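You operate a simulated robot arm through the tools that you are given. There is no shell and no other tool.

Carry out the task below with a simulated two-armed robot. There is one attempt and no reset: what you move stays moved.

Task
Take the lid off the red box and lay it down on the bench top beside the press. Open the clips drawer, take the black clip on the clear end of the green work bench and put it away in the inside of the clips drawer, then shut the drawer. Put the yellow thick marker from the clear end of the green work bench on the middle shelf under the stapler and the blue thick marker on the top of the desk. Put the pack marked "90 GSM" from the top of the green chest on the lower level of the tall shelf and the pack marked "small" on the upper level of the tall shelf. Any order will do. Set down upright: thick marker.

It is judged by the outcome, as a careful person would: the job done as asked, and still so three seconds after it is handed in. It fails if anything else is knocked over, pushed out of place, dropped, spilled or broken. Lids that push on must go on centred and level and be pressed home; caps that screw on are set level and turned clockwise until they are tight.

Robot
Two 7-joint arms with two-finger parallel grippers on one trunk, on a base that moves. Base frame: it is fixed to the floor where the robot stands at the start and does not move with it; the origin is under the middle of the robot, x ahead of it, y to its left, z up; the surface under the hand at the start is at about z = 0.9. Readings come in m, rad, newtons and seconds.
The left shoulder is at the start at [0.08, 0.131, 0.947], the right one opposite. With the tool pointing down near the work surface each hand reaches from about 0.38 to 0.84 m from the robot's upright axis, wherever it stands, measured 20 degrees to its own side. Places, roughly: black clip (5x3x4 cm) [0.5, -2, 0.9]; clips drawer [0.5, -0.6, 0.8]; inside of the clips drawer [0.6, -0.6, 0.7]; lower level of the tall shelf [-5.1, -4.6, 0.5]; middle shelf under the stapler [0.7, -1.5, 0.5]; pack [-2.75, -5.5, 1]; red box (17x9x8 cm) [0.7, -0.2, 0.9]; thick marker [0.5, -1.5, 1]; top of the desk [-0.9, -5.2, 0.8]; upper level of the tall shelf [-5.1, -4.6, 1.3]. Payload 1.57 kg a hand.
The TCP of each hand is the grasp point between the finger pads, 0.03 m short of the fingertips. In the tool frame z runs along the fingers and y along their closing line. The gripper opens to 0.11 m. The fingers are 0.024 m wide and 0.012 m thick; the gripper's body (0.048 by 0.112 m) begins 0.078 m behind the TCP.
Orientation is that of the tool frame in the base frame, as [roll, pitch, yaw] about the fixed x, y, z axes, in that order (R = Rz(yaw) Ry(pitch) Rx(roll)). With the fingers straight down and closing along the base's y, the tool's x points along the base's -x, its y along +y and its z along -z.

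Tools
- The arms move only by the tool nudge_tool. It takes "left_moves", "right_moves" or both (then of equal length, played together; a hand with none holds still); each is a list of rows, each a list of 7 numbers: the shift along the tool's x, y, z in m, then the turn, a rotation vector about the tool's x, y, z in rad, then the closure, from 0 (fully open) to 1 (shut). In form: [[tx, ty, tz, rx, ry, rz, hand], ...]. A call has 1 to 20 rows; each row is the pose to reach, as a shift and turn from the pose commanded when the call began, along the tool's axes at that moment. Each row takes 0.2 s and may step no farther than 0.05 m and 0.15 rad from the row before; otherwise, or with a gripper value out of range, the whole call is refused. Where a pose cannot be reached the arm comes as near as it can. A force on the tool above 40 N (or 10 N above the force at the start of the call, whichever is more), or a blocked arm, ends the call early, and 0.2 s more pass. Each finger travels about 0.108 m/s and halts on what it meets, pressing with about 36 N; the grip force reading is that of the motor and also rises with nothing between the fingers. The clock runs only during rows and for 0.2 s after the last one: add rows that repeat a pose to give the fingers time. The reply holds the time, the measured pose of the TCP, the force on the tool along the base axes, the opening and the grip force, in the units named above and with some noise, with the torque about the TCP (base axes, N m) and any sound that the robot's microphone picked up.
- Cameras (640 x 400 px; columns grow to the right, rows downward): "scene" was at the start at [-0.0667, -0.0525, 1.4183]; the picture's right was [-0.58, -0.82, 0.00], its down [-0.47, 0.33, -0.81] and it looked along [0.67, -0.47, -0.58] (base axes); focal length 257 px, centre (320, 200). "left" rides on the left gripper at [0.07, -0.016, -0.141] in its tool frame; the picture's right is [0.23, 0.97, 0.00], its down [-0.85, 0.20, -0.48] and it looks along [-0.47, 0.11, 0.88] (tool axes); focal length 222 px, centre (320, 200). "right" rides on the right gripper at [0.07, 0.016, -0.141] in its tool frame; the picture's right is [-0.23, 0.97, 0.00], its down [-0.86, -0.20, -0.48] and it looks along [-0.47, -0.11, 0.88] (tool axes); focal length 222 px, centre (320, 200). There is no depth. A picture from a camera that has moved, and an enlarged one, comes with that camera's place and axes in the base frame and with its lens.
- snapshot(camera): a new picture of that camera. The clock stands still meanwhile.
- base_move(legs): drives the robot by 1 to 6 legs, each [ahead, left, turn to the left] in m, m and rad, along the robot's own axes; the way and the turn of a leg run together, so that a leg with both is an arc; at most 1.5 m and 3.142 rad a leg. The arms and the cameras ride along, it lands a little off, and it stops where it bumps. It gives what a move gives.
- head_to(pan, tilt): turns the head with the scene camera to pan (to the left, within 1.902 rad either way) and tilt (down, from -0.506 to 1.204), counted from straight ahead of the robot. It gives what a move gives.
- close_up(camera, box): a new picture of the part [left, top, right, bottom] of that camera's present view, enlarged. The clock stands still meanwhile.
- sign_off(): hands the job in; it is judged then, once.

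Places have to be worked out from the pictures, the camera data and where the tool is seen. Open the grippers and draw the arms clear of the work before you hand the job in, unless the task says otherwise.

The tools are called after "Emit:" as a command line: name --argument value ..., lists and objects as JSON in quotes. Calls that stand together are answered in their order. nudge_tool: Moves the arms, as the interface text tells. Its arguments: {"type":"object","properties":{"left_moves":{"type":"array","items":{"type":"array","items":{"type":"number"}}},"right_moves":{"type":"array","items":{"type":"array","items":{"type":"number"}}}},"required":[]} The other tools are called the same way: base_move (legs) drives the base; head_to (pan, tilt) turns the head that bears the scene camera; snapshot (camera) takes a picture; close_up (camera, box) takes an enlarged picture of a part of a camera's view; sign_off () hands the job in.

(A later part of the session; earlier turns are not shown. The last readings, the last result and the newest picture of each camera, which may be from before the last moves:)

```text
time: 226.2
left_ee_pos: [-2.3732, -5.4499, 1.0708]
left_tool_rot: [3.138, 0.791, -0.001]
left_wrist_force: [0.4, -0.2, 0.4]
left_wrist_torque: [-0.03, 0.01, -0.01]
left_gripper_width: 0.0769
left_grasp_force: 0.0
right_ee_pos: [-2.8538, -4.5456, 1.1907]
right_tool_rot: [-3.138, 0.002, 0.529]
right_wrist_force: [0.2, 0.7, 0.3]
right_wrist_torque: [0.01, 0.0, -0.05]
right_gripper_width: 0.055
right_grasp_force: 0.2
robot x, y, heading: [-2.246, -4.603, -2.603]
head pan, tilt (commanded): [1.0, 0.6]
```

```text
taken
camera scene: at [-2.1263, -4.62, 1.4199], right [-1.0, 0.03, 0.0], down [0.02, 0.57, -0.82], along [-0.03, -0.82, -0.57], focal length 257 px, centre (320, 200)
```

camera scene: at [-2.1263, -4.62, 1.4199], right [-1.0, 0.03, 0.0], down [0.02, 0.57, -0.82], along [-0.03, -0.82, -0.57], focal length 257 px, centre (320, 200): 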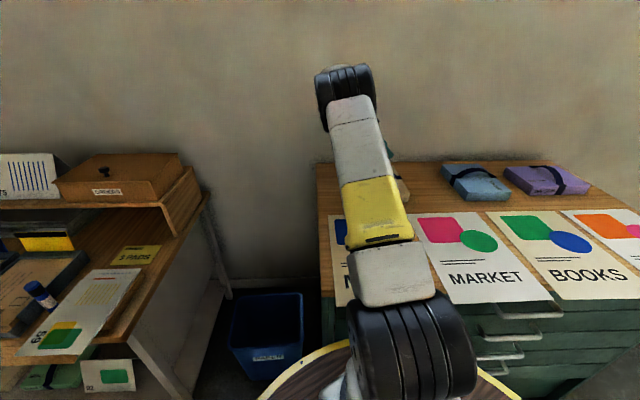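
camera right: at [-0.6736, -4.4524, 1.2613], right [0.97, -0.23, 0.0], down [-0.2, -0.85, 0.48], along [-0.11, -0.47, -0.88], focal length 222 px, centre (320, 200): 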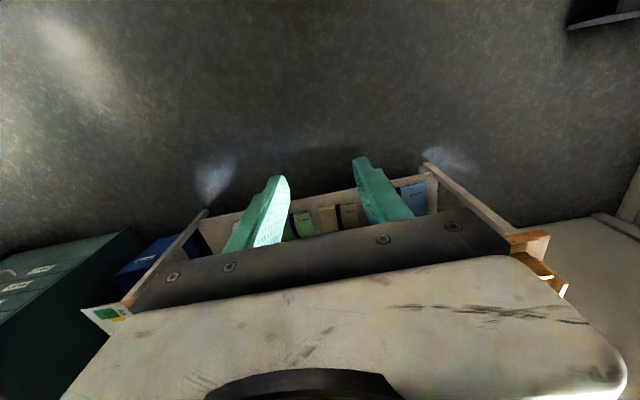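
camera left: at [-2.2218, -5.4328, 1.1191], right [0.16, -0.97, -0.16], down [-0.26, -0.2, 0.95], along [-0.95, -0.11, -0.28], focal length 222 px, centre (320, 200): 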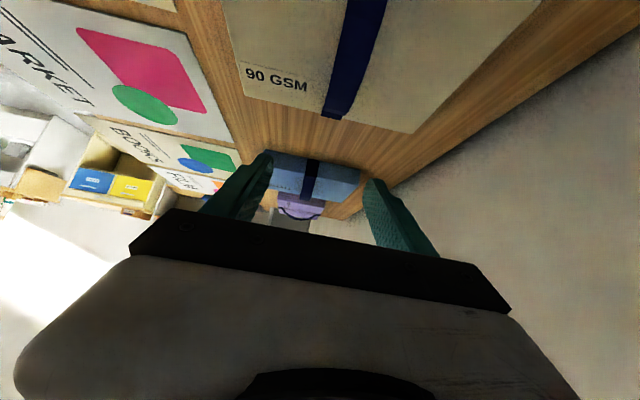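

Strap y agrees (≈-5.45). I lower the open fingers over the strap to z≈1.01 and check.

Emit:
nudge_tool --left_moves '[[0.0142, 0, 0.0141, 0, 0, 0, 0.35], [0.0284, 0, 0.0281, 0, 0, 0, 0.4], [0.0427, 0, 0.0422, 0, 0, 0, 0.4], [0.0427, 0, 0.0422, 0, 0, 0, 0.4]]'

Emit:
snapshot --camera "left"

Emit:
close_up --camera "scene" --box '[300, 130, 460, 230]'

```text
time: 227.2
left_ee_pos: [-2.3722, -5.45, 1.0099]
left_tool_rot: [3.136, 0.791, -0.002]
left_wrist_force: [-0.3, -0.7, 0.0]
left_wrist_torque: [-0.01, 0.0, 0.0]
left_gripper_width: 0.0658
left_grasp_force: 0.1
right_ee_pos: [-2.8525, -4.5457, 1.1888]
right_tool_rot: [-3.138, 0.002, 0.531]
right_wrist_force: [-0.5, -0.1, -0.6]
right_wrist_torque: [0.03, 0.02, 0.01]
right_gripper_width: 0.0548
right_grasp_force: 0.2
robot x, y, heading: [-2.241, -4.6008, -2.598]
head pan, tilt (commanded): [1.0, 0.6]
```

```text
taken
camera left: at [-2.2222, -5.4324, 1.0593], right [0.16, -0.97, -0.16], down [-0.26, -0.2, 0.95], along [-0.95, -0.11, -0.29], focal length 222 px, centre (320, 200)
```

left: 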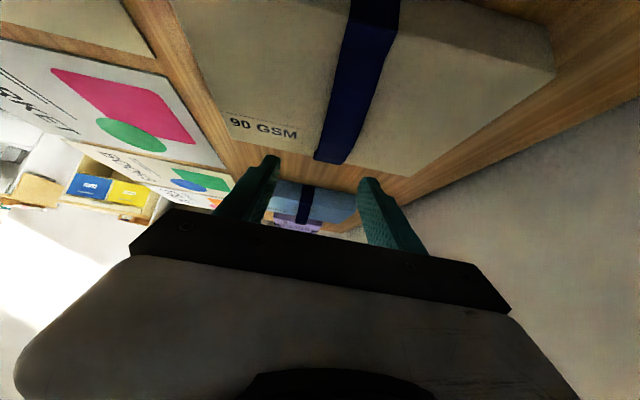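

```text
4.00 times, centred on (380, 180) of scene
camera zoom: at [-2.1263, -4.62, 1.4199], right [-1.0, 0.03, 0.0], down [0.02, 0.56, -0.82], along [-0.03, -0.82, -0.57], focal length 1029 px, centre (80, 280)
```

zoom: 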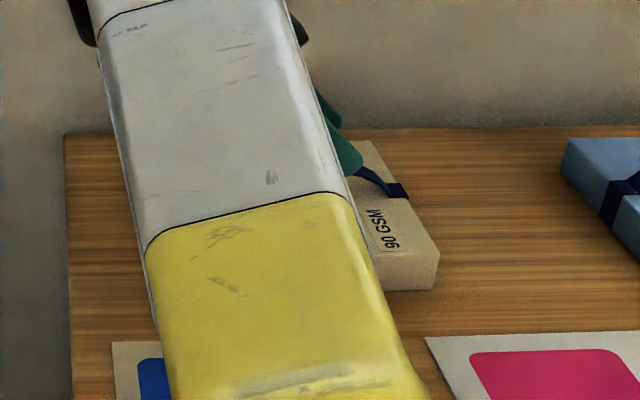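

The strap passes between the fingers. I lower the last 2 cm and close on the strap arch.

Emit:
nudge_tool --left_moves '[[0.0078, 0.001, 0.0077, 0, 0, 0, 0.4], [0.0156, 0.002, 0.0155, 0, 0, 0, 0.4], [0.0156, 0.002, 0.0155, 0, 0, 0, 0.4]]'

Emit:
snapshot --camera "left"

```text
time: 228.0
left_ee_pos: [-2.3723, -5.4525, 0.9891]
left_tool_rot: [3.136, 0.792, -0.004]
left_wrist_force: [0.7, 0.2, 0.2]
left_wrist_torque: [-0.04, 0.02, 0.0]
left_gripper_width: 0.0661
left_grasp_force: 0.1
right_ee_pos: [-2.8539, -4.5454, 1.1911]
right_tool_rot: [-3.139, 0.003, 0.53]
right_wrist_force: [0.0, -0.4, 0.7]
right_wrist_torque: [0.0, 0.01, 0.01]
right_gripper_width: 0.0549
right_grasp_force: 0.1
robot x, y, heading: [-2.2448, -4.6025, -2.602]
head pan, tilt (commanded): [1.0, 0.6]
```

```text
taken
camera left: at [-2.222, -5.4347, 1.0376], right [0.16, -0.97, -0.16], down [-0.26, -0.2, 0.95], along [-0.95, -0.11, -0.29], focal length 222 px, centre (320, 200)
```

left: 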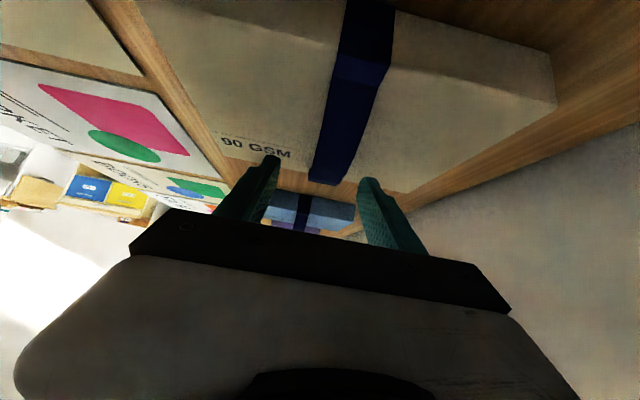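

The arch top is at z≈0.978, about 1 cm below TCP. I lower 5 mm more and close on the strap.

Emit:
nudge_tool --left_moves '[[0.0036, 0, 0.0035, 0, 0, 0, 0.4], [0.0036, 0, 0.0035, 0, 0, 0, 0.55], [0.0036, 0, 0.0035, 0, 0, 0, 0.7], [0.0036, 0, 0.0035, 0, 0, 0, 0.85], [0.0036, 0, 0.0035, 0, 0, 0, 1], [0.0036, 0, 0.0035, 0, 0, 0, 1]]'

Emit:
snapshot --camera "left"

```text
time: 229.4
left_ee_pos: [-2.3722, -5.453, 0.9836]
left_tool_rot: [3.137, 0.793, -0.003]
left_wrist_force: [0.1, -0.7, 0.7]
left_wrist_torque: [0.03, 0.01, 0.55]
left_gripper_width: 0.0258
left_grasp_force: 36.0
right_ee_pos: [-2.8537, -4.5462, 1.1898]
right_tool_rot: [-3.139, 0.001, 0.53]
right_wrist_force: [-0.2, 0.5, -0.2]
right_wrist_torque: [0.0, -0.03, -0.01]
right_gripper_width: 0.0553
right_grasp_force: 0.0
robot x, y, heading: [-2.246, -4.6039, -2.601]
head pan, tilt (commanded): [1.0, 0.6]
```

```text
taken
camera left: at [-2.2219, -5.4349, 1.0328], right [0.16, -0.97, -0.16], down [-0.26, -0.2, 0.95], along [-0.95, -0.11, -0.29], focal length 222 px, centre (320, 200)
```

left: 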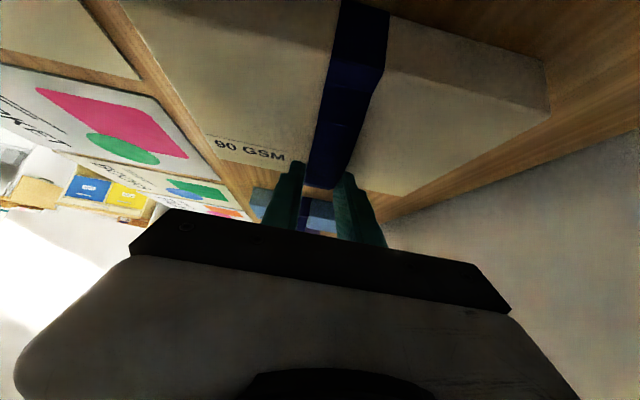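

Strap gripped (2.6 cm wide). I lift slowly 2 cm and check weight and hold.

Emit:
nudge_tool --left_moves '[[-0.0036, 0, -0.0035, 0, 0, 0, 1], [-0.0071, 0, -0.007, 0, 0, 0, 1], [-0.0107, 0, -0.0105, 0, 0, 0, 1], [-0.0142, 0, -0.014, 0, 0, 0, 1], [-0.0142, 0, -0.014, 0, 0, 0, 1]]'

Emit:
snapshot --camera "left"

Emit:
close_up --camera "scene" --box '[300, 130, 460, 230]'

```text
time: 230.6
left_ee_pos: [-2.3719, -5.4524, 1.002]
left_tool_rot: [3.136, 0.793, -0.005]
left_wrist_force: [0.2, -0.2, -9.7]
left_wrist_torque: [0.02, -0.1, -0.01]
left_gripper_width: 0.026
left_grasp_force: 36.0
right_ee_pos: [-2.8551, -4.5473, 1.1904]
right_tool_rot: [-3.139, 0.002, 0.53]
right_wrist_force: [0.1, 0.6, -0.1]
right_wrist_torque: [0.01, 0.01, 0.02]
right_gripper_width: 0.0551
right_grasp_force: 0.0
robot x, y, heading: [-2.241, -4.5991, -2.598]
head pan, tilt (commanded): [1.0, 0.6]
```

```text
taken
camera left: at [-2.2215, -5.4352, 1.0523], right [0.16, -0.97, -0.16], down [-0.26, -0.2, 0.94], along [-0.95, -0.11, -0.29], focal length 222 px, centre (320, 200)
```

left: 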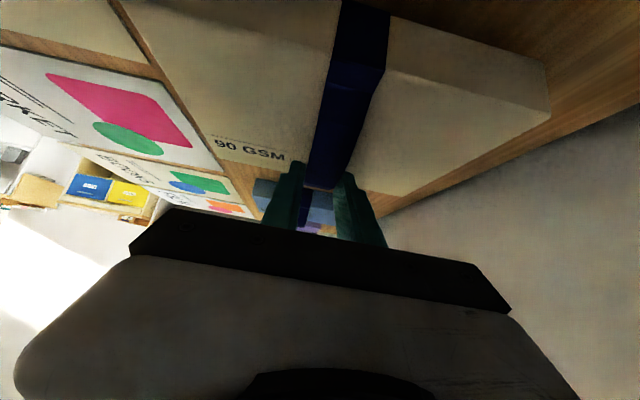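

```text
4.00 times, centred on (380, 180) of scene
camera zoom: at [-2.1264, -4.6204, 1.4199], right [-1.0, 0.03, 0.0], down [0.02, 0.57, -0.82], along [-0.02, -0.82, -0.57], focal length 1029 px, centre (80, 280)
```

zoom: 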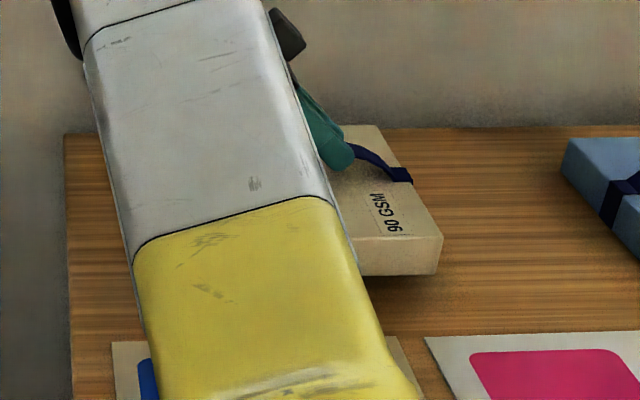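

The pack hangs level, about 1 kg, firmly held. I lift 4 cm more and back the base away from the chest.

Emit:
nudge_tool --left_moves '[[-0.0071, 0, -0.007, 0, 0, 0, 1], [-0.0142, 0, -0.0141, 0, 0, 0, 1], [-0.0213, 0, -0.0211, 0, 0, 0, 1], [-0.0284, 0, -0.0281, 0, 0, 0, 1], [-0.0355, 0, -0.0352, 0, 0, 0, 1], [-0.0355, 0, -0.0352, 0, 0, 0, 1]]'

Emit:
base_move --legs '[[-0.207, -0.342, 0]]'

Emit:
snapshot --camera "scene"

Emit:
snapshot --camera "left"

```text
time: 232.0
left_ee_pos: [-2.3716, -5.4527, 1.0547]
left_tool_rot: [3.138, 0.79, -0.003]
left_wrist_force: [0.0, -0.3, -10.2]
left_wrist_torque: [-0.01, -0.08, -0.01]
left_gripper_width: 0.0261
left_grasp_force: 35.6
right_ee_pos: [-2.8526, -4.5466, 1.1895]
right_tool_rot: [-3.138, 0.001, 0.53]
right_wrist_force: [-0.1, 0.3, 0.6]
right_wrist_torque: [-0.05, -0.02, 0.02]
right_gripper_width: 0.0553
right_grasp_force: 0.1
robot x, y, heading: [-2.2441, -4.6037, -2.599]
head pan, tilt (commanded): [1.0, 0.6]
```

```text
time: 234.5
left_ee_pos: [-2.3742, -5.0518, 1.0528]
left_tool_rot: [3.138, 0.791, -0.008]
left_wrist_force: [0.1, 0.1, -11.3]
left_wrist_torque: [0.02, -0.07, 0.04]
left_gripper_width: 0.0256
left_grasp_force: 36.0
right_ee_pos: [-2.8525, -4.1451, 1.1902]
right_tool_rot: [-3.138, -0.001, 0.524]
right_wrist_force: [0.8, -0.2, -0.3]
right_wrist_torque: [-0.03, -0.04, 0.0]
right_gripper_width: 0.055
right_grasp_force: 0.1
robot x, y, heading: [-2.2438, -4.2014, -2.604]
head pan, tilt (commanded): [1.0, 0.6]
```

```text
taken
camera scene: at [-2.1248, -4.2214, 1.4199], right [-1.0, 0.03, 0.0], down [0.02, 0.57, -0.82], along [-0.03, -0.82, -0.57], focal length 257 px, centre (320, 200)
```

scene: 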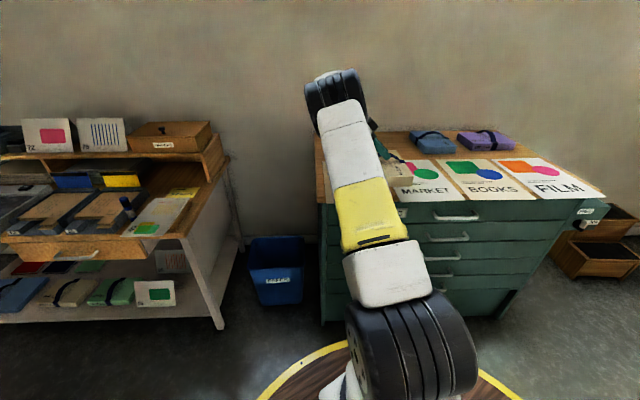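

```text
taken
camera left: at [-2.2234, -5.0354, 1.1022], right [0.15, -0.97, -0.16], down [-0.26, -0.2, 0.95], along [-0.95, -0.1, -0.29], focal length 222 px, centre (320, 200)
```

left: 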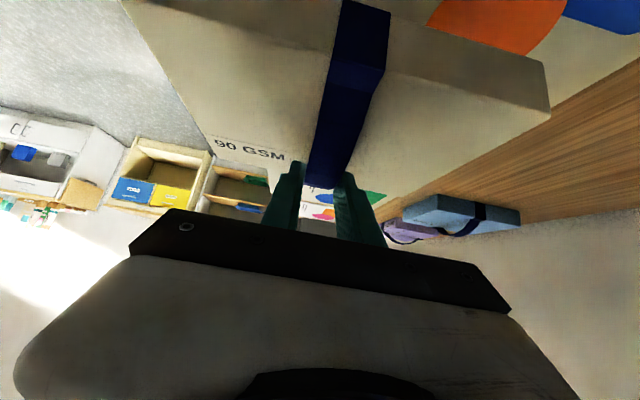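

Pack is secure and clear of the chest. I back off further, turn to face the tall shelf (-x), then re-aim the hand.

Emit:
base_move --legs '[[-0.13, -0.215, 0], [0, 0, -0.54]]'

Emit:
head_to --pan 0.1 --tilt 0.3

Emit:
snapshot --camera "scene"

```text
time: 237.9
left_ee_pos: [-2.7904, -4.6087, 1.0525]
left_tool_rot: [3.138, 0.791, -0.549]
left_wrist_force: [-0.8, 0.5, -9.5]
left_wrist_torque: [-0.07, -0.12, 0.0]
left_gripper_width: 0.0261
left_grasp_force: 35.7
right_ee_pos: [-2.7306, -3.5844, 1.1899]
right_tool_rot: [-3.139, 0.001, -0.017]
right_wrist_force: [-0.1, -0.3, 0.1]
right_wrist_torque: [0.0, 0.0, 0.0]
right_gripper_width: 0.0547
right_grasp_force: 0.0
robot x, y, heading: [-2.2402, -3.9505, 3.135]
head pan, tilt (commanded): [1.0, 0.6]
```

```text
time: 239.1
left_ee_pos: [-2.7907, -4.6099, 1.0541]
left_tool_rot: [3.138, 0.792, -0.55]
left_wrist_force: [0.6, -0.4, -10.4]
left_wrist_torque: [-0.05, -0.07, 0.0]
left_gripper_width: 0.0259
left_grasp_force: 36.1
right_ee_pos: [-2.7312, -3.5851, 1.1906]
right_tool_rot: [-3.138, 0.001, -0.018]
right_wrist_force: [-1.0, -0.6, 0.5]
right_wrist_torque: [0.0, 0.02, -0.01]
right_gripper_width: 0.0551
right_grasp_force: 0.0
robot x, y, heading: [-2.2428, -3.9457, 3.14]
head pan, tilt (commanded): [0.099, 0.3]
```

```text
taken
camera scene: at [-2.1921, -3.9605, 1.4474], right [-0.09, 1.0, 0.0], down [0.29, 0.03, -0.96], along [-0.95, -0.09, -0.3], focal length 257 px, centre (320, 200)
```

scene: 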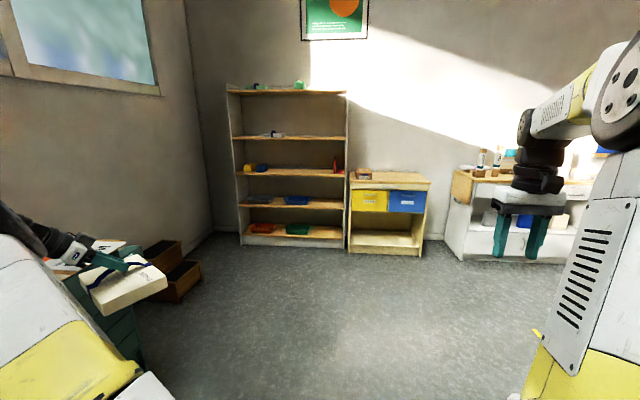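

I swing the left hand to the front of the robot, turning it to point straight at the shelf with the pack level.

Emit:
nudge_tool --left_moves '[[-0.0188, -0.0312, 0.0175, -0.0435, 0, -0.0429, 1], [-0.0376, -0.0624, 0.035, -0.087, 0, -0.0858, 1], [-0.0564, -0.0936, 0.0524, -0.1305, 0, -0.1288, 1], [-0.0752, -0.1248, 0.0699, -0.174, 0, -0.1717, 1], [-0.094, -0.156, 0.0874, -0.2175, 0, -0.2146, 1], [-0.1128, -0.1872, 0.1049, -0.261, 0, -0.2575, 1], [-0.1316, -0.2184, 0.1223, -0.3045, 0, -0.3005, 1], [-0.1504, -0.2496, 0.1398, -0.348, 0, -0.3434, 1], [-0.1692, -0.2808, 0.1573, -0.3915, 0, -0.3863, 1], [-0.1692, -0.2808, 0.1573, -0.3915, 0, -0.3863, 1]]'

Emit:
snapshot --camera "scene"

Emit:
close_up --camera "scene" --box '[210, 70, 450, 260]'

```text
time: 241.3
left_ee_pos: [-2.8414, -4.2485, 1.0613]
left_tool_rot: [3.136, 0.792, -0.002]
left_wrist_force: [0.3, -0.8, -9.7]
left_wrist_torque: [0.0, -0.09, 0.01]
left_gripper_width: 0.0258
left_grasp_force: 36.1
right_ee_pos: [-2.7312, -3.5844, 1.1903]
right_tool_rot: [-3.138, -0.001, -0.019]
right_wrist_force: [-0.1, 0.4, 0.2]
right_wrist_torque: [-0.02, -0.02, 0.01]
right_gripper_width: 0.055
right_grasp_force: 0.1
robot x, y, heading: [-2.2402, -3.951, 3.133]
head pan, tilt (commanded): [0.099, 0.3]
```

```text
taken
camera scene: at [-2.1922, -3.9601, 1.4474], right [-0.09, 1.0, 0.0], down [0.29, 0.03, -0.96], along [-0.95, -0.09, -0.3], focal length 257 px, centre (320, 200)
```

scene: 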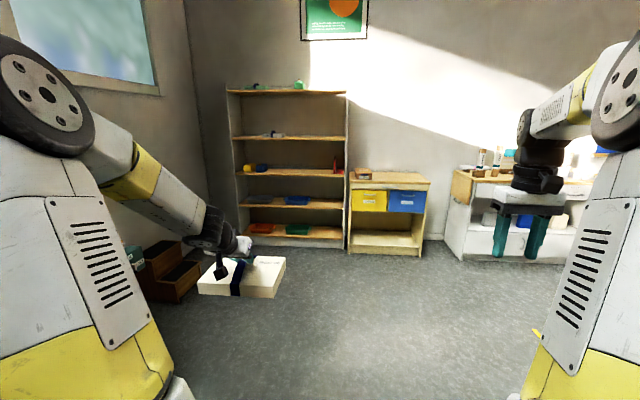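

```text
2.11 times, centred on (330, 165) of scene
camera zoom: at [-2.1922, -3.9601, 1.4474], right [-0.09, 1.0, 0.0], down [0.29, 0.03, -0.96], along [-0.95, -0.09, -0.3], focal length 541 px, centre (299, 274)
```

zoom: 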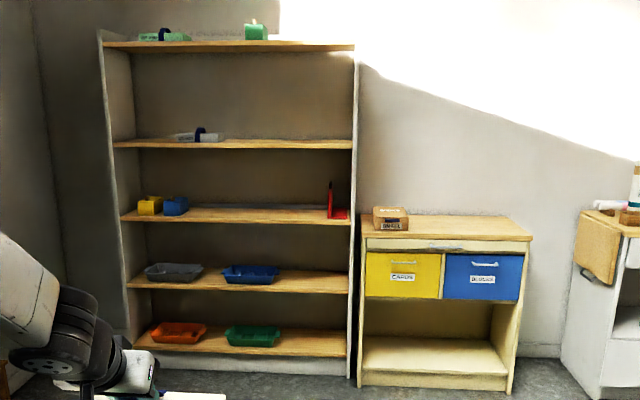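

The pack hangs level in front. The right part of the 0.5 m level (y≈-4.15) is free. I drive toward the shelf and look again closer.

Emit:
base_move --legs '[[1.3, 0, 0]]'

Emit:
head_to --pan 0.15 --tilt 0.45

Emit:
snapshot --camera "scene"

```text
time: 247.8
left_ee_pos: [-4.1482, -4.2428, 1.0623]
left_tool_rot: [3.138, 0.792, 0.002]
left_wrist_force: [0.8, 1.2, -9.9]
left_wrist_torque: [0.02, -0.09, 0.0]
left_gripper_width: 0.0258
left_grasp_force: 36.0
right_ee_pos: [-4.0403, -3.5781, 1.1894]
right_tool_rot: [-3.137, 0.002, -0.014]
right_wrist_force: [0.7, 0.4, 0.0]
right_wrist_torque: [-0.01, 0.0, 0.02]
right_gripper_width: 0.0552
right_grasp_force: 0.1
robot x, y, heading: [-3.5494, -3.9415, 3.137]
head pan, tilt (commanded): [0.099, 0.3]
```

```text
time: 248.5
left_ee_pos: [-4.1489, -4.2423, 1.0627]
left_tool_rot: [3.138, 0.793, 0.002]
left_wrist_force: [-0.6, -0.5, -9.6]
left_wrist_torque: [-0.03, -0.08, 0.0]
left_gripper_width: 0.0257
left_grasp_force: 36.2
right_ee_pos: [-4.0409, -3.5786, 1.1904]
right_tool_rot: [-3.138, 0.0, -0.015]
right_wrist_force: [0.1, 0.9, 0.0]
right_wrist_torque: [0.04, -0.01, -0.02]
right_gripper_width: 0.0549
right_grasp_force: 0.0
robot x, y, heading: [-3.5477, -3.9418, 3.14]
head pan, tilt (commanded): [0.15, 0.45]
```

```text
taken
camera scene: at [-3.4985, -3.9575, 1.4335], right [-0.15, 0.99, 0.0], down [0.43, 0.06, -0.9], along [-0.89, -0.13, -0.44], focal length 257 px, centre (320, 200)
```

scene: 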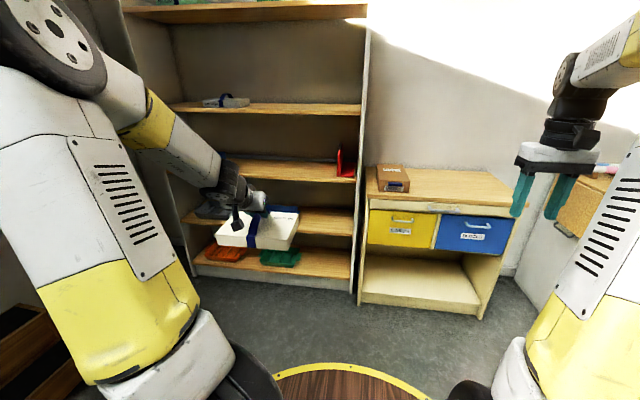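

I zoom in on the shelf to measure level heights and free space.

Emit:
close_up --camera "scene" --box '[170, 80, 380, 300]'

Emit:
close_up --camera "scene" --box '[270, 90, 380, 160]'

```text
1.82 times, centred on (275, 190) of scene
camera zoom: at [-3.4985, -3.9575, 1.4335], right [-0.15, 0.99, 0.0], down [0.43, 0.06, -0.9], along [-0.89, -0.13, -0.44], focal length 468 px, centre (402, 218)
```

zoom: 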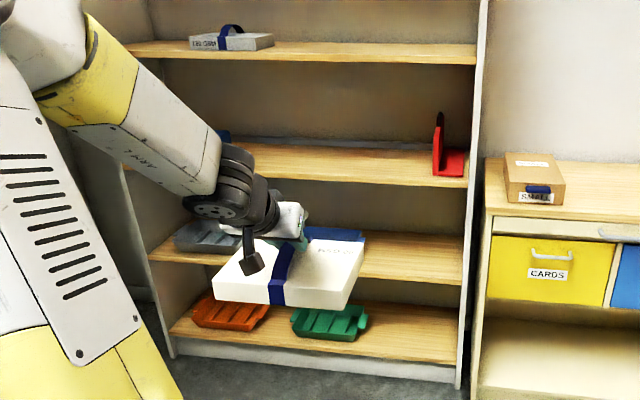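

```text
5.71 times, centred on (325, 125) of scene
camera zoom: at [-3.4985, -3.9575, 1.4335], right [-0.15, 0.99, 0.0], down [0.43, 0.06, -0.9], along [-0.89, -0.13, -0.44], focal length 1470 px, centre (291, 629)
```

zoom: 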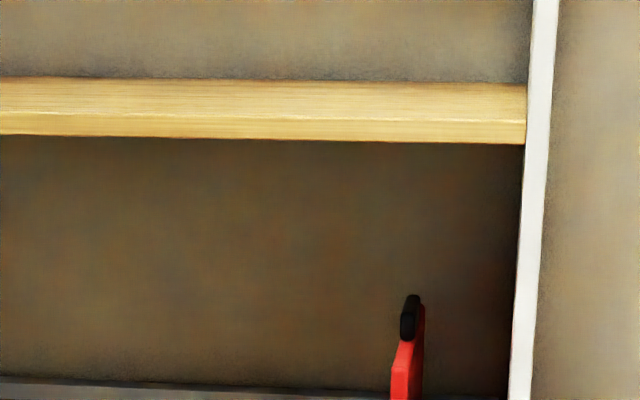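

Level heights: lower ≈0.515, upper ≈1.265; shelf front x≈-4.91. I move ahead 0.45 m, then lower the pack in front of the lower level.

Emit:
base_move --legs '[[0.45, 0, 0]]'

Emit:
nudge_tool --left_moves '[[0.026, -0.012, 0.032, 0, 0, 0, 1], [0.052, -0.024, 0.064, 0, 0, 0, 1], [0.078, -0.036, 0.095, 0, 0, 0, 1], [0.104, -0.048, 0.127, 0, 0, 0, 1], [0.13, -0.06, 0.159, 0, 0, 0, 1], [0.156, -0.072, 0.19, 0, 0, 0, 1], [0.182, -0.084, 0.222, 0, 0, 0, 1], [0.195, -0.09, 0.237, 0, 0, 0, 1], [0.195, -0.09, 0.237, 0, 0, 0, 1]]'

Emit:
snapshot --camera "scene"

Emit:
snapshot --camera "left"

```text
time: 251.2
left_ee_pos: [-4.5946, -4.2452, 1.0616]
left_tool_rot: [3.137, 0.793, 0.007]
left_wrist_force: [0.5, 0.4, -10.1]
left_wrist_torque: [-0.03, -0.08, 0.0]
left_gripper_width: 0.0259
left_grasp_force: 35.7
right_ee_pos: [-4.4902, -3.581, 1.1902]
right_tool_rot: [-3.139, 0.002, -0.009]
right_wrist_force: [-0.2, -0.3, -0.1]
right_wrist_torque: [0.01, 0.01, 0.0]
right_gripper_width: 0.0549
right_grasp_force: 0.2
robot x, y, heading: [-3.9936, -3.9431, -3.143]
head pan, tilt (commanded): [0.15, 0.45]
```

```text
time: 253.2
left_ee_pos: [-4.6282, -4.1561, 0.7554]
left_tool_rot: [3.138, 0.791, 0.007]
left_wrist_force: [0.2, -0.7, -10.4]
left_wrist_torque: [-0.02, -0.09, -0.01]
left_gripper_width: 0.026
left_grasp_force: 36.3
right_ee_pos: [-4.4896, -3.5807, 1.1894]
right_tool_rot: [-3.138, 0.0, -0.008]
right_wrist_force: [0.3, 0.0, 0.3]
right_wrist_torque: [0.0, -0.01, -0.02]
right_gripper_width: 0.0551
right_grasp_force: 0.2
robot x, y, heading: [-3.9937, -3.939, -3.141]
head pan, tilt (commanded): [0.15, 0.45]
```

```text
taken
camera scene: at [-3.9457, -3.9566, 1.4335], right [-0.15, 0.99, 0.0], down [0.43, 0.07, -0.9], along [-0.89, -0.14, -0.44], focal length 257 px, centre (320, 200)
```

scene: 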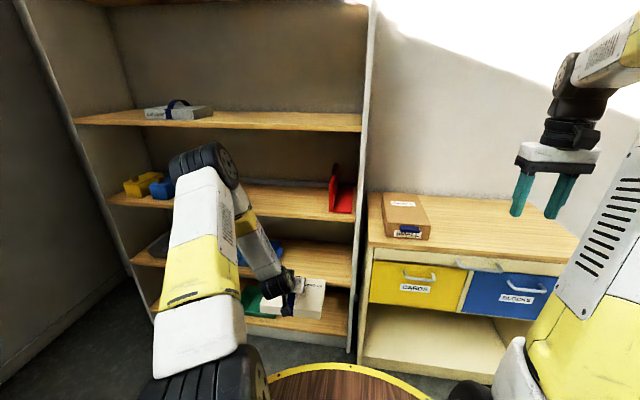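

```text
taken
camera left: at [-4.4774, -4.1363, 0.8051], right [0.17, -0.97, -0.16], down [-0.26, -0.2, 0.95], along [-0.95, -0.12, -0.28], focal length 222 px, centre (320, 200)
```

left: 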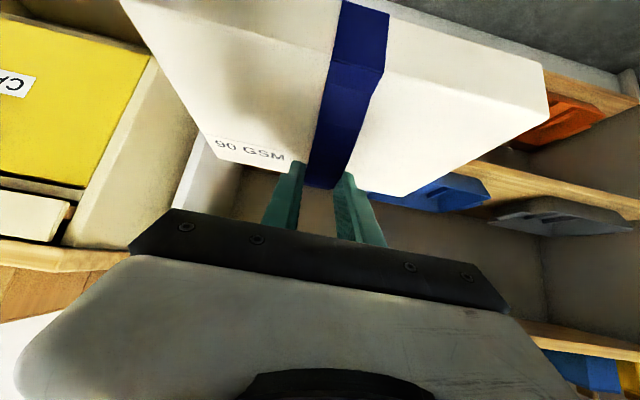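

I zoom in on the shelf's right side to refine the heights of the levels.

Emit:
close_up --camera "scene" --box '[230, 90, 390, 340]'

```text
1.60 times, centred on (310, 215) of scene
camera zoom: at [-3.9457, -3.9566, 1.4335], right [-0.15, 0.99, 0.0], down [0.43, 0.07, -0.9], along [-0.89, -0.14, -0.44], focal length 412 px, centre (336, 176)
```

zoom: 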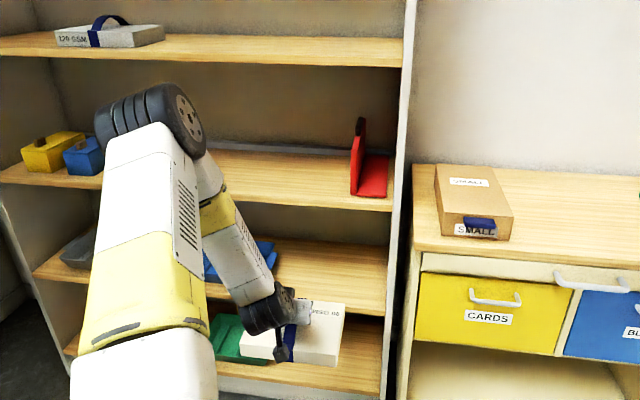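

Lower level top ≈0.52 (TCP contact expected ≈0.595). I lower to z≈0.645 in front of it.

Emit:
nudge_tool --left_moves '[[0.019, -0.002, 0.033, 0, 0, 0, 1], [0.038, -0.004, 0.066, 0, 0, 0, 1], [0.0571, -0.006, 0.0987, 0, 0, 0, 1], [0.0571, -0.006, 0.0987, 0, 0, 0, 1]]'

Emit:
snapshot --camera "scene"

Emit:
snapshot --camera "left"

```text
time: 254.2
left_ee_pos: [-4.6575, -4.1506, 0.6453]
left_tool_rot: [3.139, 0.791, 0.007]
left_wrist_force: [-1.2, -0.5, -9.8]
left_wrist_torque: [-0.01, -0.11, -0.03]
left_gripper_width: 0.0259
left_grasp_force: 36.2
right_ee_pos: [-4.4884, -3.5812, 1.1902]
right_tool_rot: [-3.139, 0.0, -0.009]
right_wrist_force: [-0.2, -0.7, -0.1]
right_wrist_torque: [0.01, 0.01, -0.02]
right_gripper_width: 0.055
right_grasp_force: 0.0
robot x, y, heading: [-3.9964, -3.9403, -3.141]
head pan, tilt (commanded): [0.15, 0.45]
```

```text
taken
camera scene: at [-3.9457, -3.9566, 1.4335], right [-0.15, 0.99, 0.0], down [0.43, 0.07, -0.9], along [-0.89, -0.14, -0.44], focal length 257 px, centre (320, 200)
```

scene: 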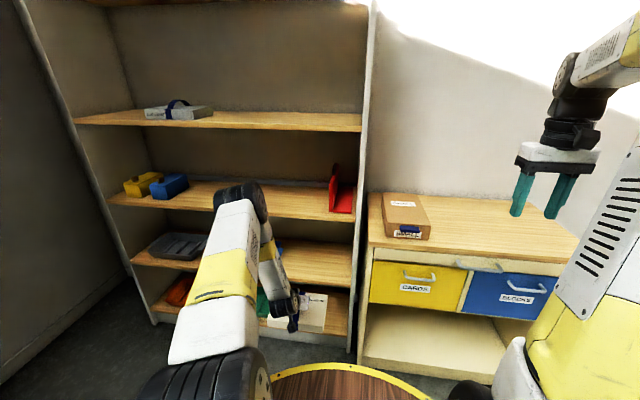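

```text
taken
camera left: at [-4.5074, -4.1307, 0.695], right [0.17, -0.97, -0.16], down [-0.26, -0.2, 0.95], along [-0.95, -0.12, -0.28], focal length 222 px, centre (320, 200)
```

left: 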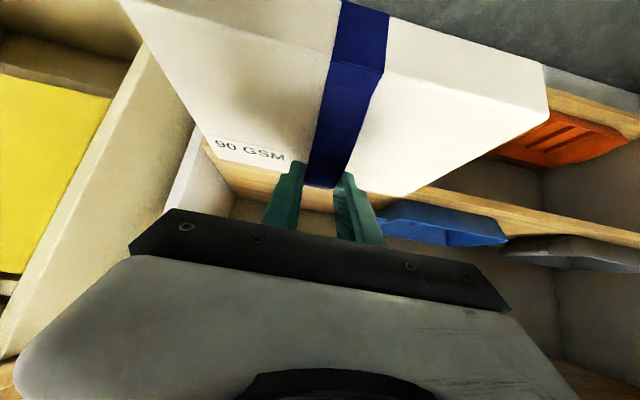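

The path is clear: wall at y≈-3.955, blue tray at y<-4.35. I drive 25 cm ahead to carry the pack over the lower level.

Emit:
base_move --legs '[[0.25, 0, 0]]'

Emit:
snapshot --camera "scene"

Emit:
snapshot --camera "left"

```text
time: 256.1
left_ee_pos: [-4.9056, -4.1477, 0.645]
left_tool_rot: [3.139, 0.793, 0.005]
left_wrist_force: [0.4, 0.0, -9.9]
left_wrist_torque: [-0.02, -0.12, 0.03]
left_gripper_width: 0.0259
left_grasp_force: 35.7
right_ee_pos: [-4.7362, -3.5794, 1.1902]
right_tool_rot: [-3.138, 0.0, -0.013]
right_wrist_force: [0.1, -0.5, 0.1]
right_wrist_torque: [-0.02, 0.01, 0.01]
right_gripper_width: 0.0549
right_grasp_force: 0.0
robot x, y, heading: [-4.2434, -3.9416, 3.145]
head pan, tilt (commanded): [0.15, 0.45]
```

```text
taken
camera scene: at [-4.1939, -3.9566, 1.4335], right [-0.15, 0.99, 0.0], down [0.43, 0.06, -0.9], along [-0.89, -0.13, -0.44], focal length 257 px, centre (320, 200)
```

scene: 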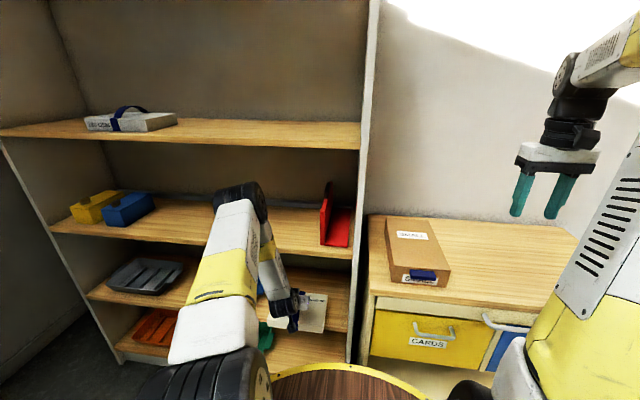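

```text
taken
camera left: at [-4.7558, -4.129, 0.6952], right [0.17, -0.97, -0.16], down [-0.26, -0.2, 0.95], along [-0.95, -0.12, -0.29], focal length 222 px, centre (320, 200)
```

left: 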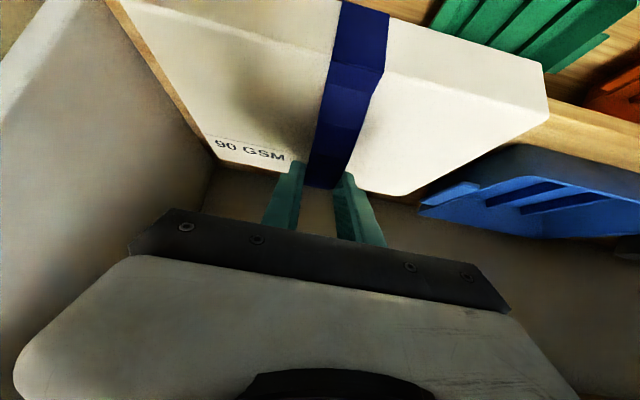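

Clear on both sides. I extend the arm 14 cm to bring the pack to mid-depth of the shelf.

Emit:
nudge_tool --left_moves '[[-0.023, 0, 0.0266, 0, 0, 0, 1], [-0.0457, 0, 0.0533, 0, 0, 0, 1], [-0.0685, 0, 0.08, 0, 0, 0, 1], [-0.0913, 0, 0.1065, 0, 0, 0, 1], [-0.0913, 0, 0.1065, 0, 0, 0, 1]]'

Emit:
snapshot --camera "left"

Emit:
close_up --camera "scene" --box '[210, 170, 370, 370]'

```text
time: 257.2
left_ee_pos: [-5.0463, -4.1479, 0.636]
left_tool_rot: [3.138, 0.791, 0.006]
left_wrist_force: [0.2, 0.0, -10.2]
left_wrist_torque: [-0.01, -0.07, -0.03]
left_gripper_width: 0.0258
left_grasp_force: 36.4
right_ee_pos: [-4.7367, -3.5788, 1.19]
right_tool_rot: [-3.139, 0.0, -0.012]
right_wrist_force: [-0.1, 0.1, 0.8]
right_wrist_torque: [-0.01, 0.0, 0.0]
right_gripper_width: 0.0549
right_grasp_force: 0.1
robot x, y, heading: [-4.2412, -3.9436, 3.141]
head pan, tilt (commanded): [0.15, 0.45]
```

```text
taken
camera left: at [-4.8958, -4.1293, 0.6848], right [0.17, -0.97, -0.16], down [-0.26, -0.2, 0.94], along [-0.95, -0.12, -0.29], focal length 222 px, centre (320, 200)
```

left: 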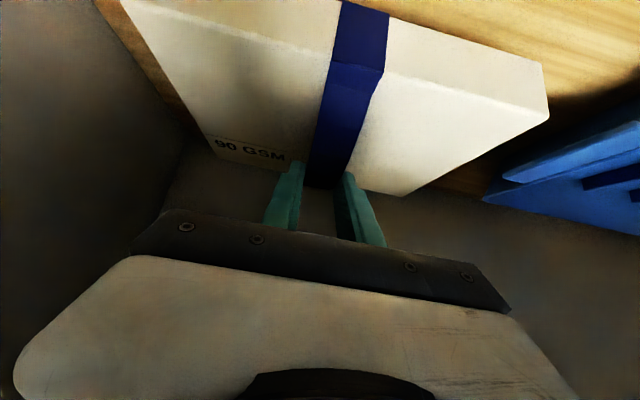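

```text
2.00 times, centred on (290, 270) of scene
camera zoom: at [-4.194, -3.9566, 1.4335], right [-0.15, 0.99, 0.0], down [0.43, 0.06, -0.9], along [-0.89, -0.13, -0.44], focal length 514 px, centre (380, 60)
```

zoom: 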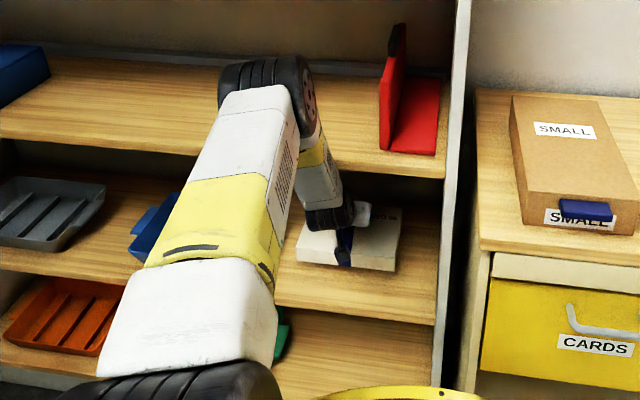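

The pack is over the free part. I lower toward the shelf surface.

Emit:
nudge_tool --left_moves '[[0.0071, 0, 0.007, 0, 0, 0, 1], [0.0142, 0, 0.0141, 0, 0, 0, 1], [0.0192, 0, 0.019, 0, 0, 0, 1], [0.0213, 0, 0.0211, 0, 0, 0, 1]]'

Emit:
nudge_tool --left_moves '[[0.0018, 0, 0.0018, 0, 0, 0, 1], [0.0036, 0, 0.0035, 0, 0, 0, 1], [0.005, 0, 0.0049, 0, 0, 0, 1], [0.0064, 0, 0.0063, 0, 0, 0, 1]]'

```text
time: 258.2
left_ee_pos: [-5.0458, -4.1493, 0.6056]
left_tool_rot: [3.14, 0.792, 0.004]
left_wrist_force: [-1.5, 0.7, -9.4]
left_wrist_torque: [-0.02, -0.08, 0.0]
left_gripper_width: 0.0259
left_grasp_force: 35.5
right_ee_pos: [-4.7358, -3.579, 1.1908]
right_tool_rot: [-3.138, 0.0, -0.012]
right_wrist_force: [0.4, -0.9, 0.1]
right_wrist_torque: [-0.02, -0.01, 0.0]
right_gripper_width: 0.0551
right_grasp_force: 0.0
robot x, y, heading: [-4.2456, -3.9402, 3.14]
head pan, tilt (commanded): [0.15, 0.45]
```

```text
time: 259.2
left_ee_pos: [-5.0488, -4.1496, 0.6018]
left_tool_rot: [3.133, 0.804, 0.003]
left_wrist_force: [2.4, -1.6, 28.2]
left_wrist_torque: [0.06, 0.35, -0.19]
left_gripper_width: 0.0258
left_grasp_force: 36.0
right_ee_pos: [-4.7354, -3.579, 1.1902]
right_tool_rot: [-3.137, 0.003, -0.011]
right_wrist_force: [-0.1, -0.2, 0.6]
right_wrist_torque: [0.03, -0.02, -0.05]
right_gripper_width: 0.0551
right_grasp_force: 0.0
robot x, y, heading: [-4.2428, -3.9418, 3.138]
head pan, tilt (commanded): [0.15, 0.45]
```

Contact felt (28 N). I ease up 4 mm, open the fingers and back out along the hand's axis.

Emit:
nudge_tool --left_moves '[[-0.002, 0, -0.002, 0, 0, 0, 1], [-0.0032, 0, -0.0032, 0, 0, 0, 1], [-0.0032, 0, -0.0032, 0, 0, 0, 0.85], [-0.0032, 0, -0.0032, 0, 0, 0, 0.7], [-0.0032, 0, -0.0032, 0, 0, 0, 0.5], [-0.0032, 0, -0.0032, 0, 0, 0, 0.4]]'

Emit:
snapshot --camera "left"

```text
time: 260.6
left_ee_pos: [-5.0444, -4.1486, 0.5998]
left_tool_rot: [3.139, 0.791, 0.004]
left_wrist_force: [0.1, 0.1, 0.0]
left_wrist_torque: [-0.01, -0.01, 0.02]
left_gripper_width: 0.0661
left_grasp_force: 0.0
right_ee_pos: [-4.7358, -3.5796, 1.1894]
right_tool_rot: [-3.137, 0.002, -0.011]
right_wrist_force: [-0.8, 0.8, 0.0]
right_wrist_torque: [0.03, -0.03, 0.02]
right_gripper_width: 0.0551
right_grasp_force: 0.0
robot x, y, heading: [-4.2426, -3.9433, 3.141]
head pan, tilt (commanded): [0.15, 0.45]
```

```text
taken
camera left: at [-4.8952, -4.13, 0.6508], right [0.17, -0.97, -0.16], down [-0.26, -0.2, 0.94], along [-0.95, -0.12, -0.29], focal length 222 px, centre (320, 200)
```

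left: 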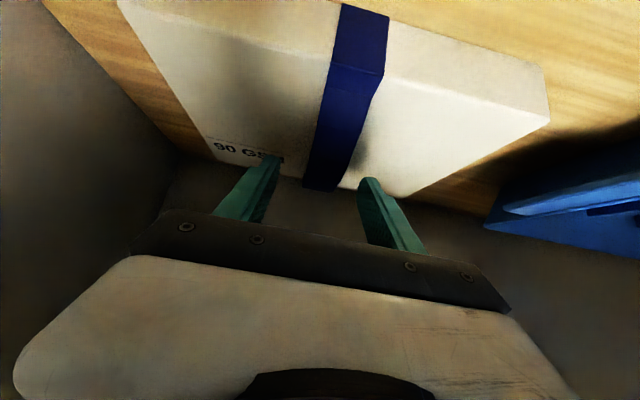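

Released; the pack rests on the shelf. I retreat along the tool axis and then drive back.

Emit:
nudge_tool --left_moves '[[0, 0, -0.02, 0, 0, 0, 0.4], [0, 0, -0.045, 0, 0, 0, 0.4], [0, 0, -0.07, 0, 0, 0, 0.4], [0, 0, -0.09, 0, 0, 0, 0.4]]'

Emit:
base_move --legs '[[-0.35, 0, 0]]'

Emit:
snapshot --camera "scene"

Emit:
snapshot --camera "left"

```text
time: 261.6
left_ee_pos: [-4.9815, -4.1476, 0.6658]
left_tool_rot: [3.138, 0.791, 0.005]
left_wrist_force: [-0.3, -0.1, -0.2]
left_wrist_torque: [0.02, 0.02, -0.01]
left_gripper_width: 0.0659
left_grasp_force: 0.1
right_ee_pos: [-4.7357, -3.5796, 1.1903]
right_tool_rot: [-3.138, 0.001, -0.011]
right_wrist_force: [0.6, 0.2, -0.2]
right_wrist_torque: [-0.05, -0.03, -0.01]
right_gripper_width: 0.0551
right_grasp_force: 0.1
robot x, y, heading: [-4.2423, -3.9389, 3.139]
head pan, tilt (commanded): [0.15, 0.45]
```

```text
time: 263.9
left_ee_pos: [-4.6338, -4.1489, 0.6643]
left_tool_rot: [3.139, 0.791, 0.005]
left_wrist_force: [0.9, -0.8, 0.3]
left_wrist_torque: [-0.02, 0.01, -0.01]
left_gripper_width: 0.0659
left_grasp_force: 0.1
right_ee_pos: [-4.3893, -3.5817, 1.1895]
right_tool_rot: [-3.138, 0.002, -0.011]
right_wrist_force: [0.5, 0.8, -0.3]
right_wrist_torque: [0.02, -0.01, 0.0]
right_gripper_width: 0.0552
right_grasp_force: 0.1
robot x, y, heading: [-3.8967, -3.9442, 3.141]
head pan, tilt (commanded): [0.15, 0.45]
```

```text
taken
camera scene: at [-3.8458, -3.9568, 1.4335], right [-0.15, 0.99, 0.0], down [0.43, 0.06, -0.9], along [-0.89, -0.13, -0.44], focal length 257 px, centre (320, 200)
```

scene: 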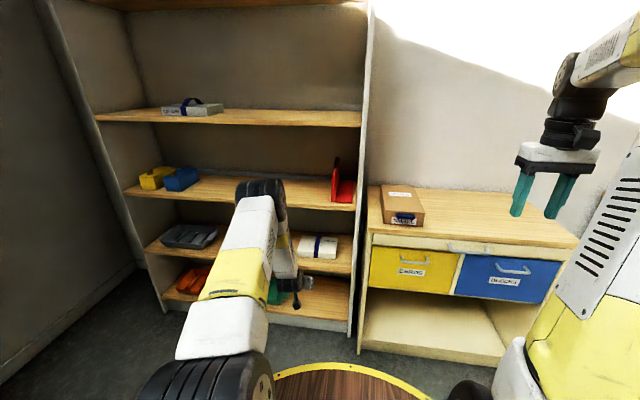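

```text
taken
camera left: at [-4.4837, -4.1304, 0.7143], right [0.17, -0.97, -0.16], down [-0.26, -0.2, 0.95], along [-0.95, -0.12, -0.29], focal length 222 px, centre (320, 200)
```

left: 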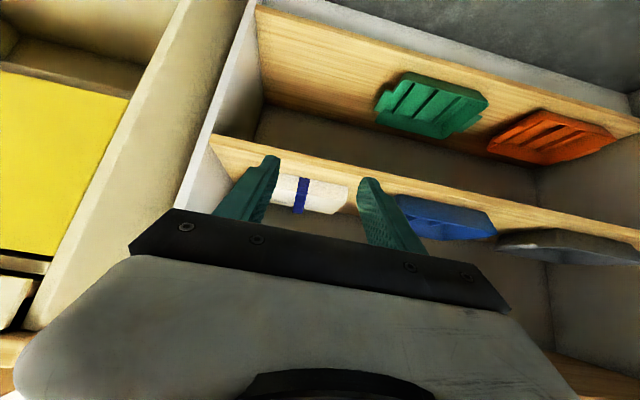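

The 90 GSM pack rests on the lower level. I raise the left arm, then drive back to the chest for the SMALL pack.

Emit:
nudge_tool --left_moves '[[-0.0201, 0.009, -0.0365, 0, 0, 0, 0.4], [-0.0403, 0.018, -0.073, 0, 0, 0, 0.4], [-0.0604, 0.027, -0.1096, 0, 0, 0, 0.4], [-0.0805, 0.036, -0.146, 0, 0, 0, 0.4], [-0.1006, 0.045, -0.1826, 0, 0, 0, 0.4], [-0.1208, 0.0545, -0.2191, 0, 0, 0, 0.4], [-0.1409, 0.0636, -0.2556, 0, 0, 0, 0.4], [-0.161, 0.0727, -0.2921, 0, 0, 0, 0.4], [-0.1811, 0.0818, -0.3287, 0, 0, 0, 0.4], [-0.2013, 0.091, -0.3652, 0, 0, 0, 0.4], [-0.2214, 0.1, -0.4017, 0, 0, 0, 0.4]]'

Emit:
base_move --legs '[[-1.29, 0, 0], [0, 0, 0.54], [0.258, 0.427, 0]]'

Emit:
head_to --pan 0.9 --tilt 0.6

Emit:
snapshot --camera "scene"

Emit:
snapshot --camera "left"

```text
time: 266.3
left_ee_pos: [-4.5013, -4.2504, 1.104]
left_tool_rot: [3.14, 0.79, 0.01]
left_wrist_force: [0.4, -1.6, -0.6]
left_wrist_torque: [0.2, 0.1, -0.18]
left_gripper_width: 0.0659
left_grasp_force: 0.0
right_ee_pos: [-4.3876, -3.5822, 1.1901]
right_tool_rot: [-3.137, 0.002, -0.01]
right_wrist_force: [0.5, -1.4, 0.0]
right_wrist_torque: [0.16, 0.05, 0.01]
right_gripper_width: 0.0548
right_grasp_force: 0.0
robot x, y, heading: [-3.8915, -3.9416, 3.143]
head pan, tilt (commanded): [0.15, 0.45]
```

```text
time: 276.8
left_ee_pos: [-2.9698, -5.0163, 1.1052]
left_tool_rot: [3.138, 0.793, 0.551]
left_wrist_force: [-0.4, -0.3, 0.1]
left_wrist_torque: [-0.03, -0.03, 0.01]
left_gripper_width: 0.0659
left_grasp_force: 0.0
right_ee_pos: [-3.2205, -4.3861, 1.1909]
right_tool_rot: [-3.14, 0.001, 0.536]
right_wrist_force: [-0.6, -0.7, -0.2]
right_wrist_torque: [0.01, 0.02, 0.02]
right_gripper_width: 0.0547
right_grasp_force: 0.0
robot x, y, heading: [-2.6103, -4.4383, -2.593]
head pan, tilt (commanded): [0.15, 0.45]
```

```text
time: 277.9
left_ee_pos: [-2.9705, -5.0164, 1.1034]
left_tool_rot: [3.139, 0.792, 0.552]
left_wrist_force: [-0.2, -0.3, 0.1]
left_wrist_torque: [0.0, 0.0, 0.01]
left_gripper_width: 0.0663
left_grasp_force: 0.2
right_ee_pos: [-3.2203, -4.3868, 1.1895]
right_tool_rot: [-3.138, 0.003, 0.534]
right_wrist_force: [0.4, -0.3, -0.3]
right_wrist_torque: [0.02, -0.03, -0.03]
right_gripper_width: 0.055
right_grasp_force: 0.0
robot x, y, heading: [-2.6104, -4.4348, -2.594]
head pan, tilt (commanded): [0.901, 0.6]
```

```text
taken
camera scene: at [-2.5014, -4.4559, 1.42], right [-0.99, 0.12, 0.0], down [0.07, 0.56, -0.83], along [-0.1, -0.82, -0.56], focal length 257 px, centre (320, 200)
```

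scene: 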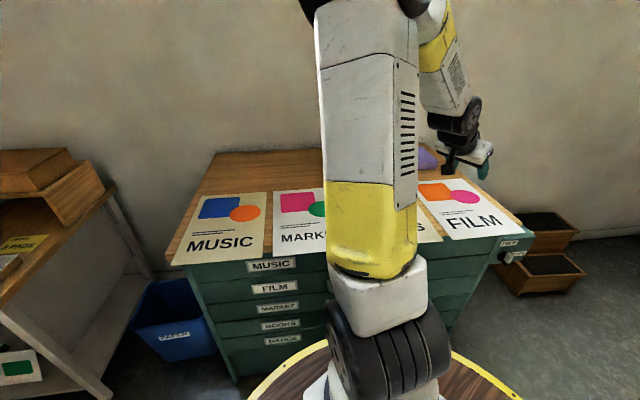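

```text
taken
camera left: at [-2.8514, -4.9219, 1.1539], right [0.65, -0.74, -0.16], down [-0.12, -0.3, 0.95], along [-0.75, -0.59, -0.29], focal length 222 px, centre (320, 200)
```

left: 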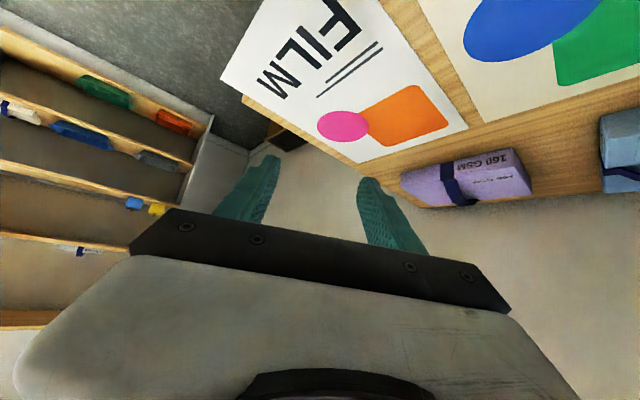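

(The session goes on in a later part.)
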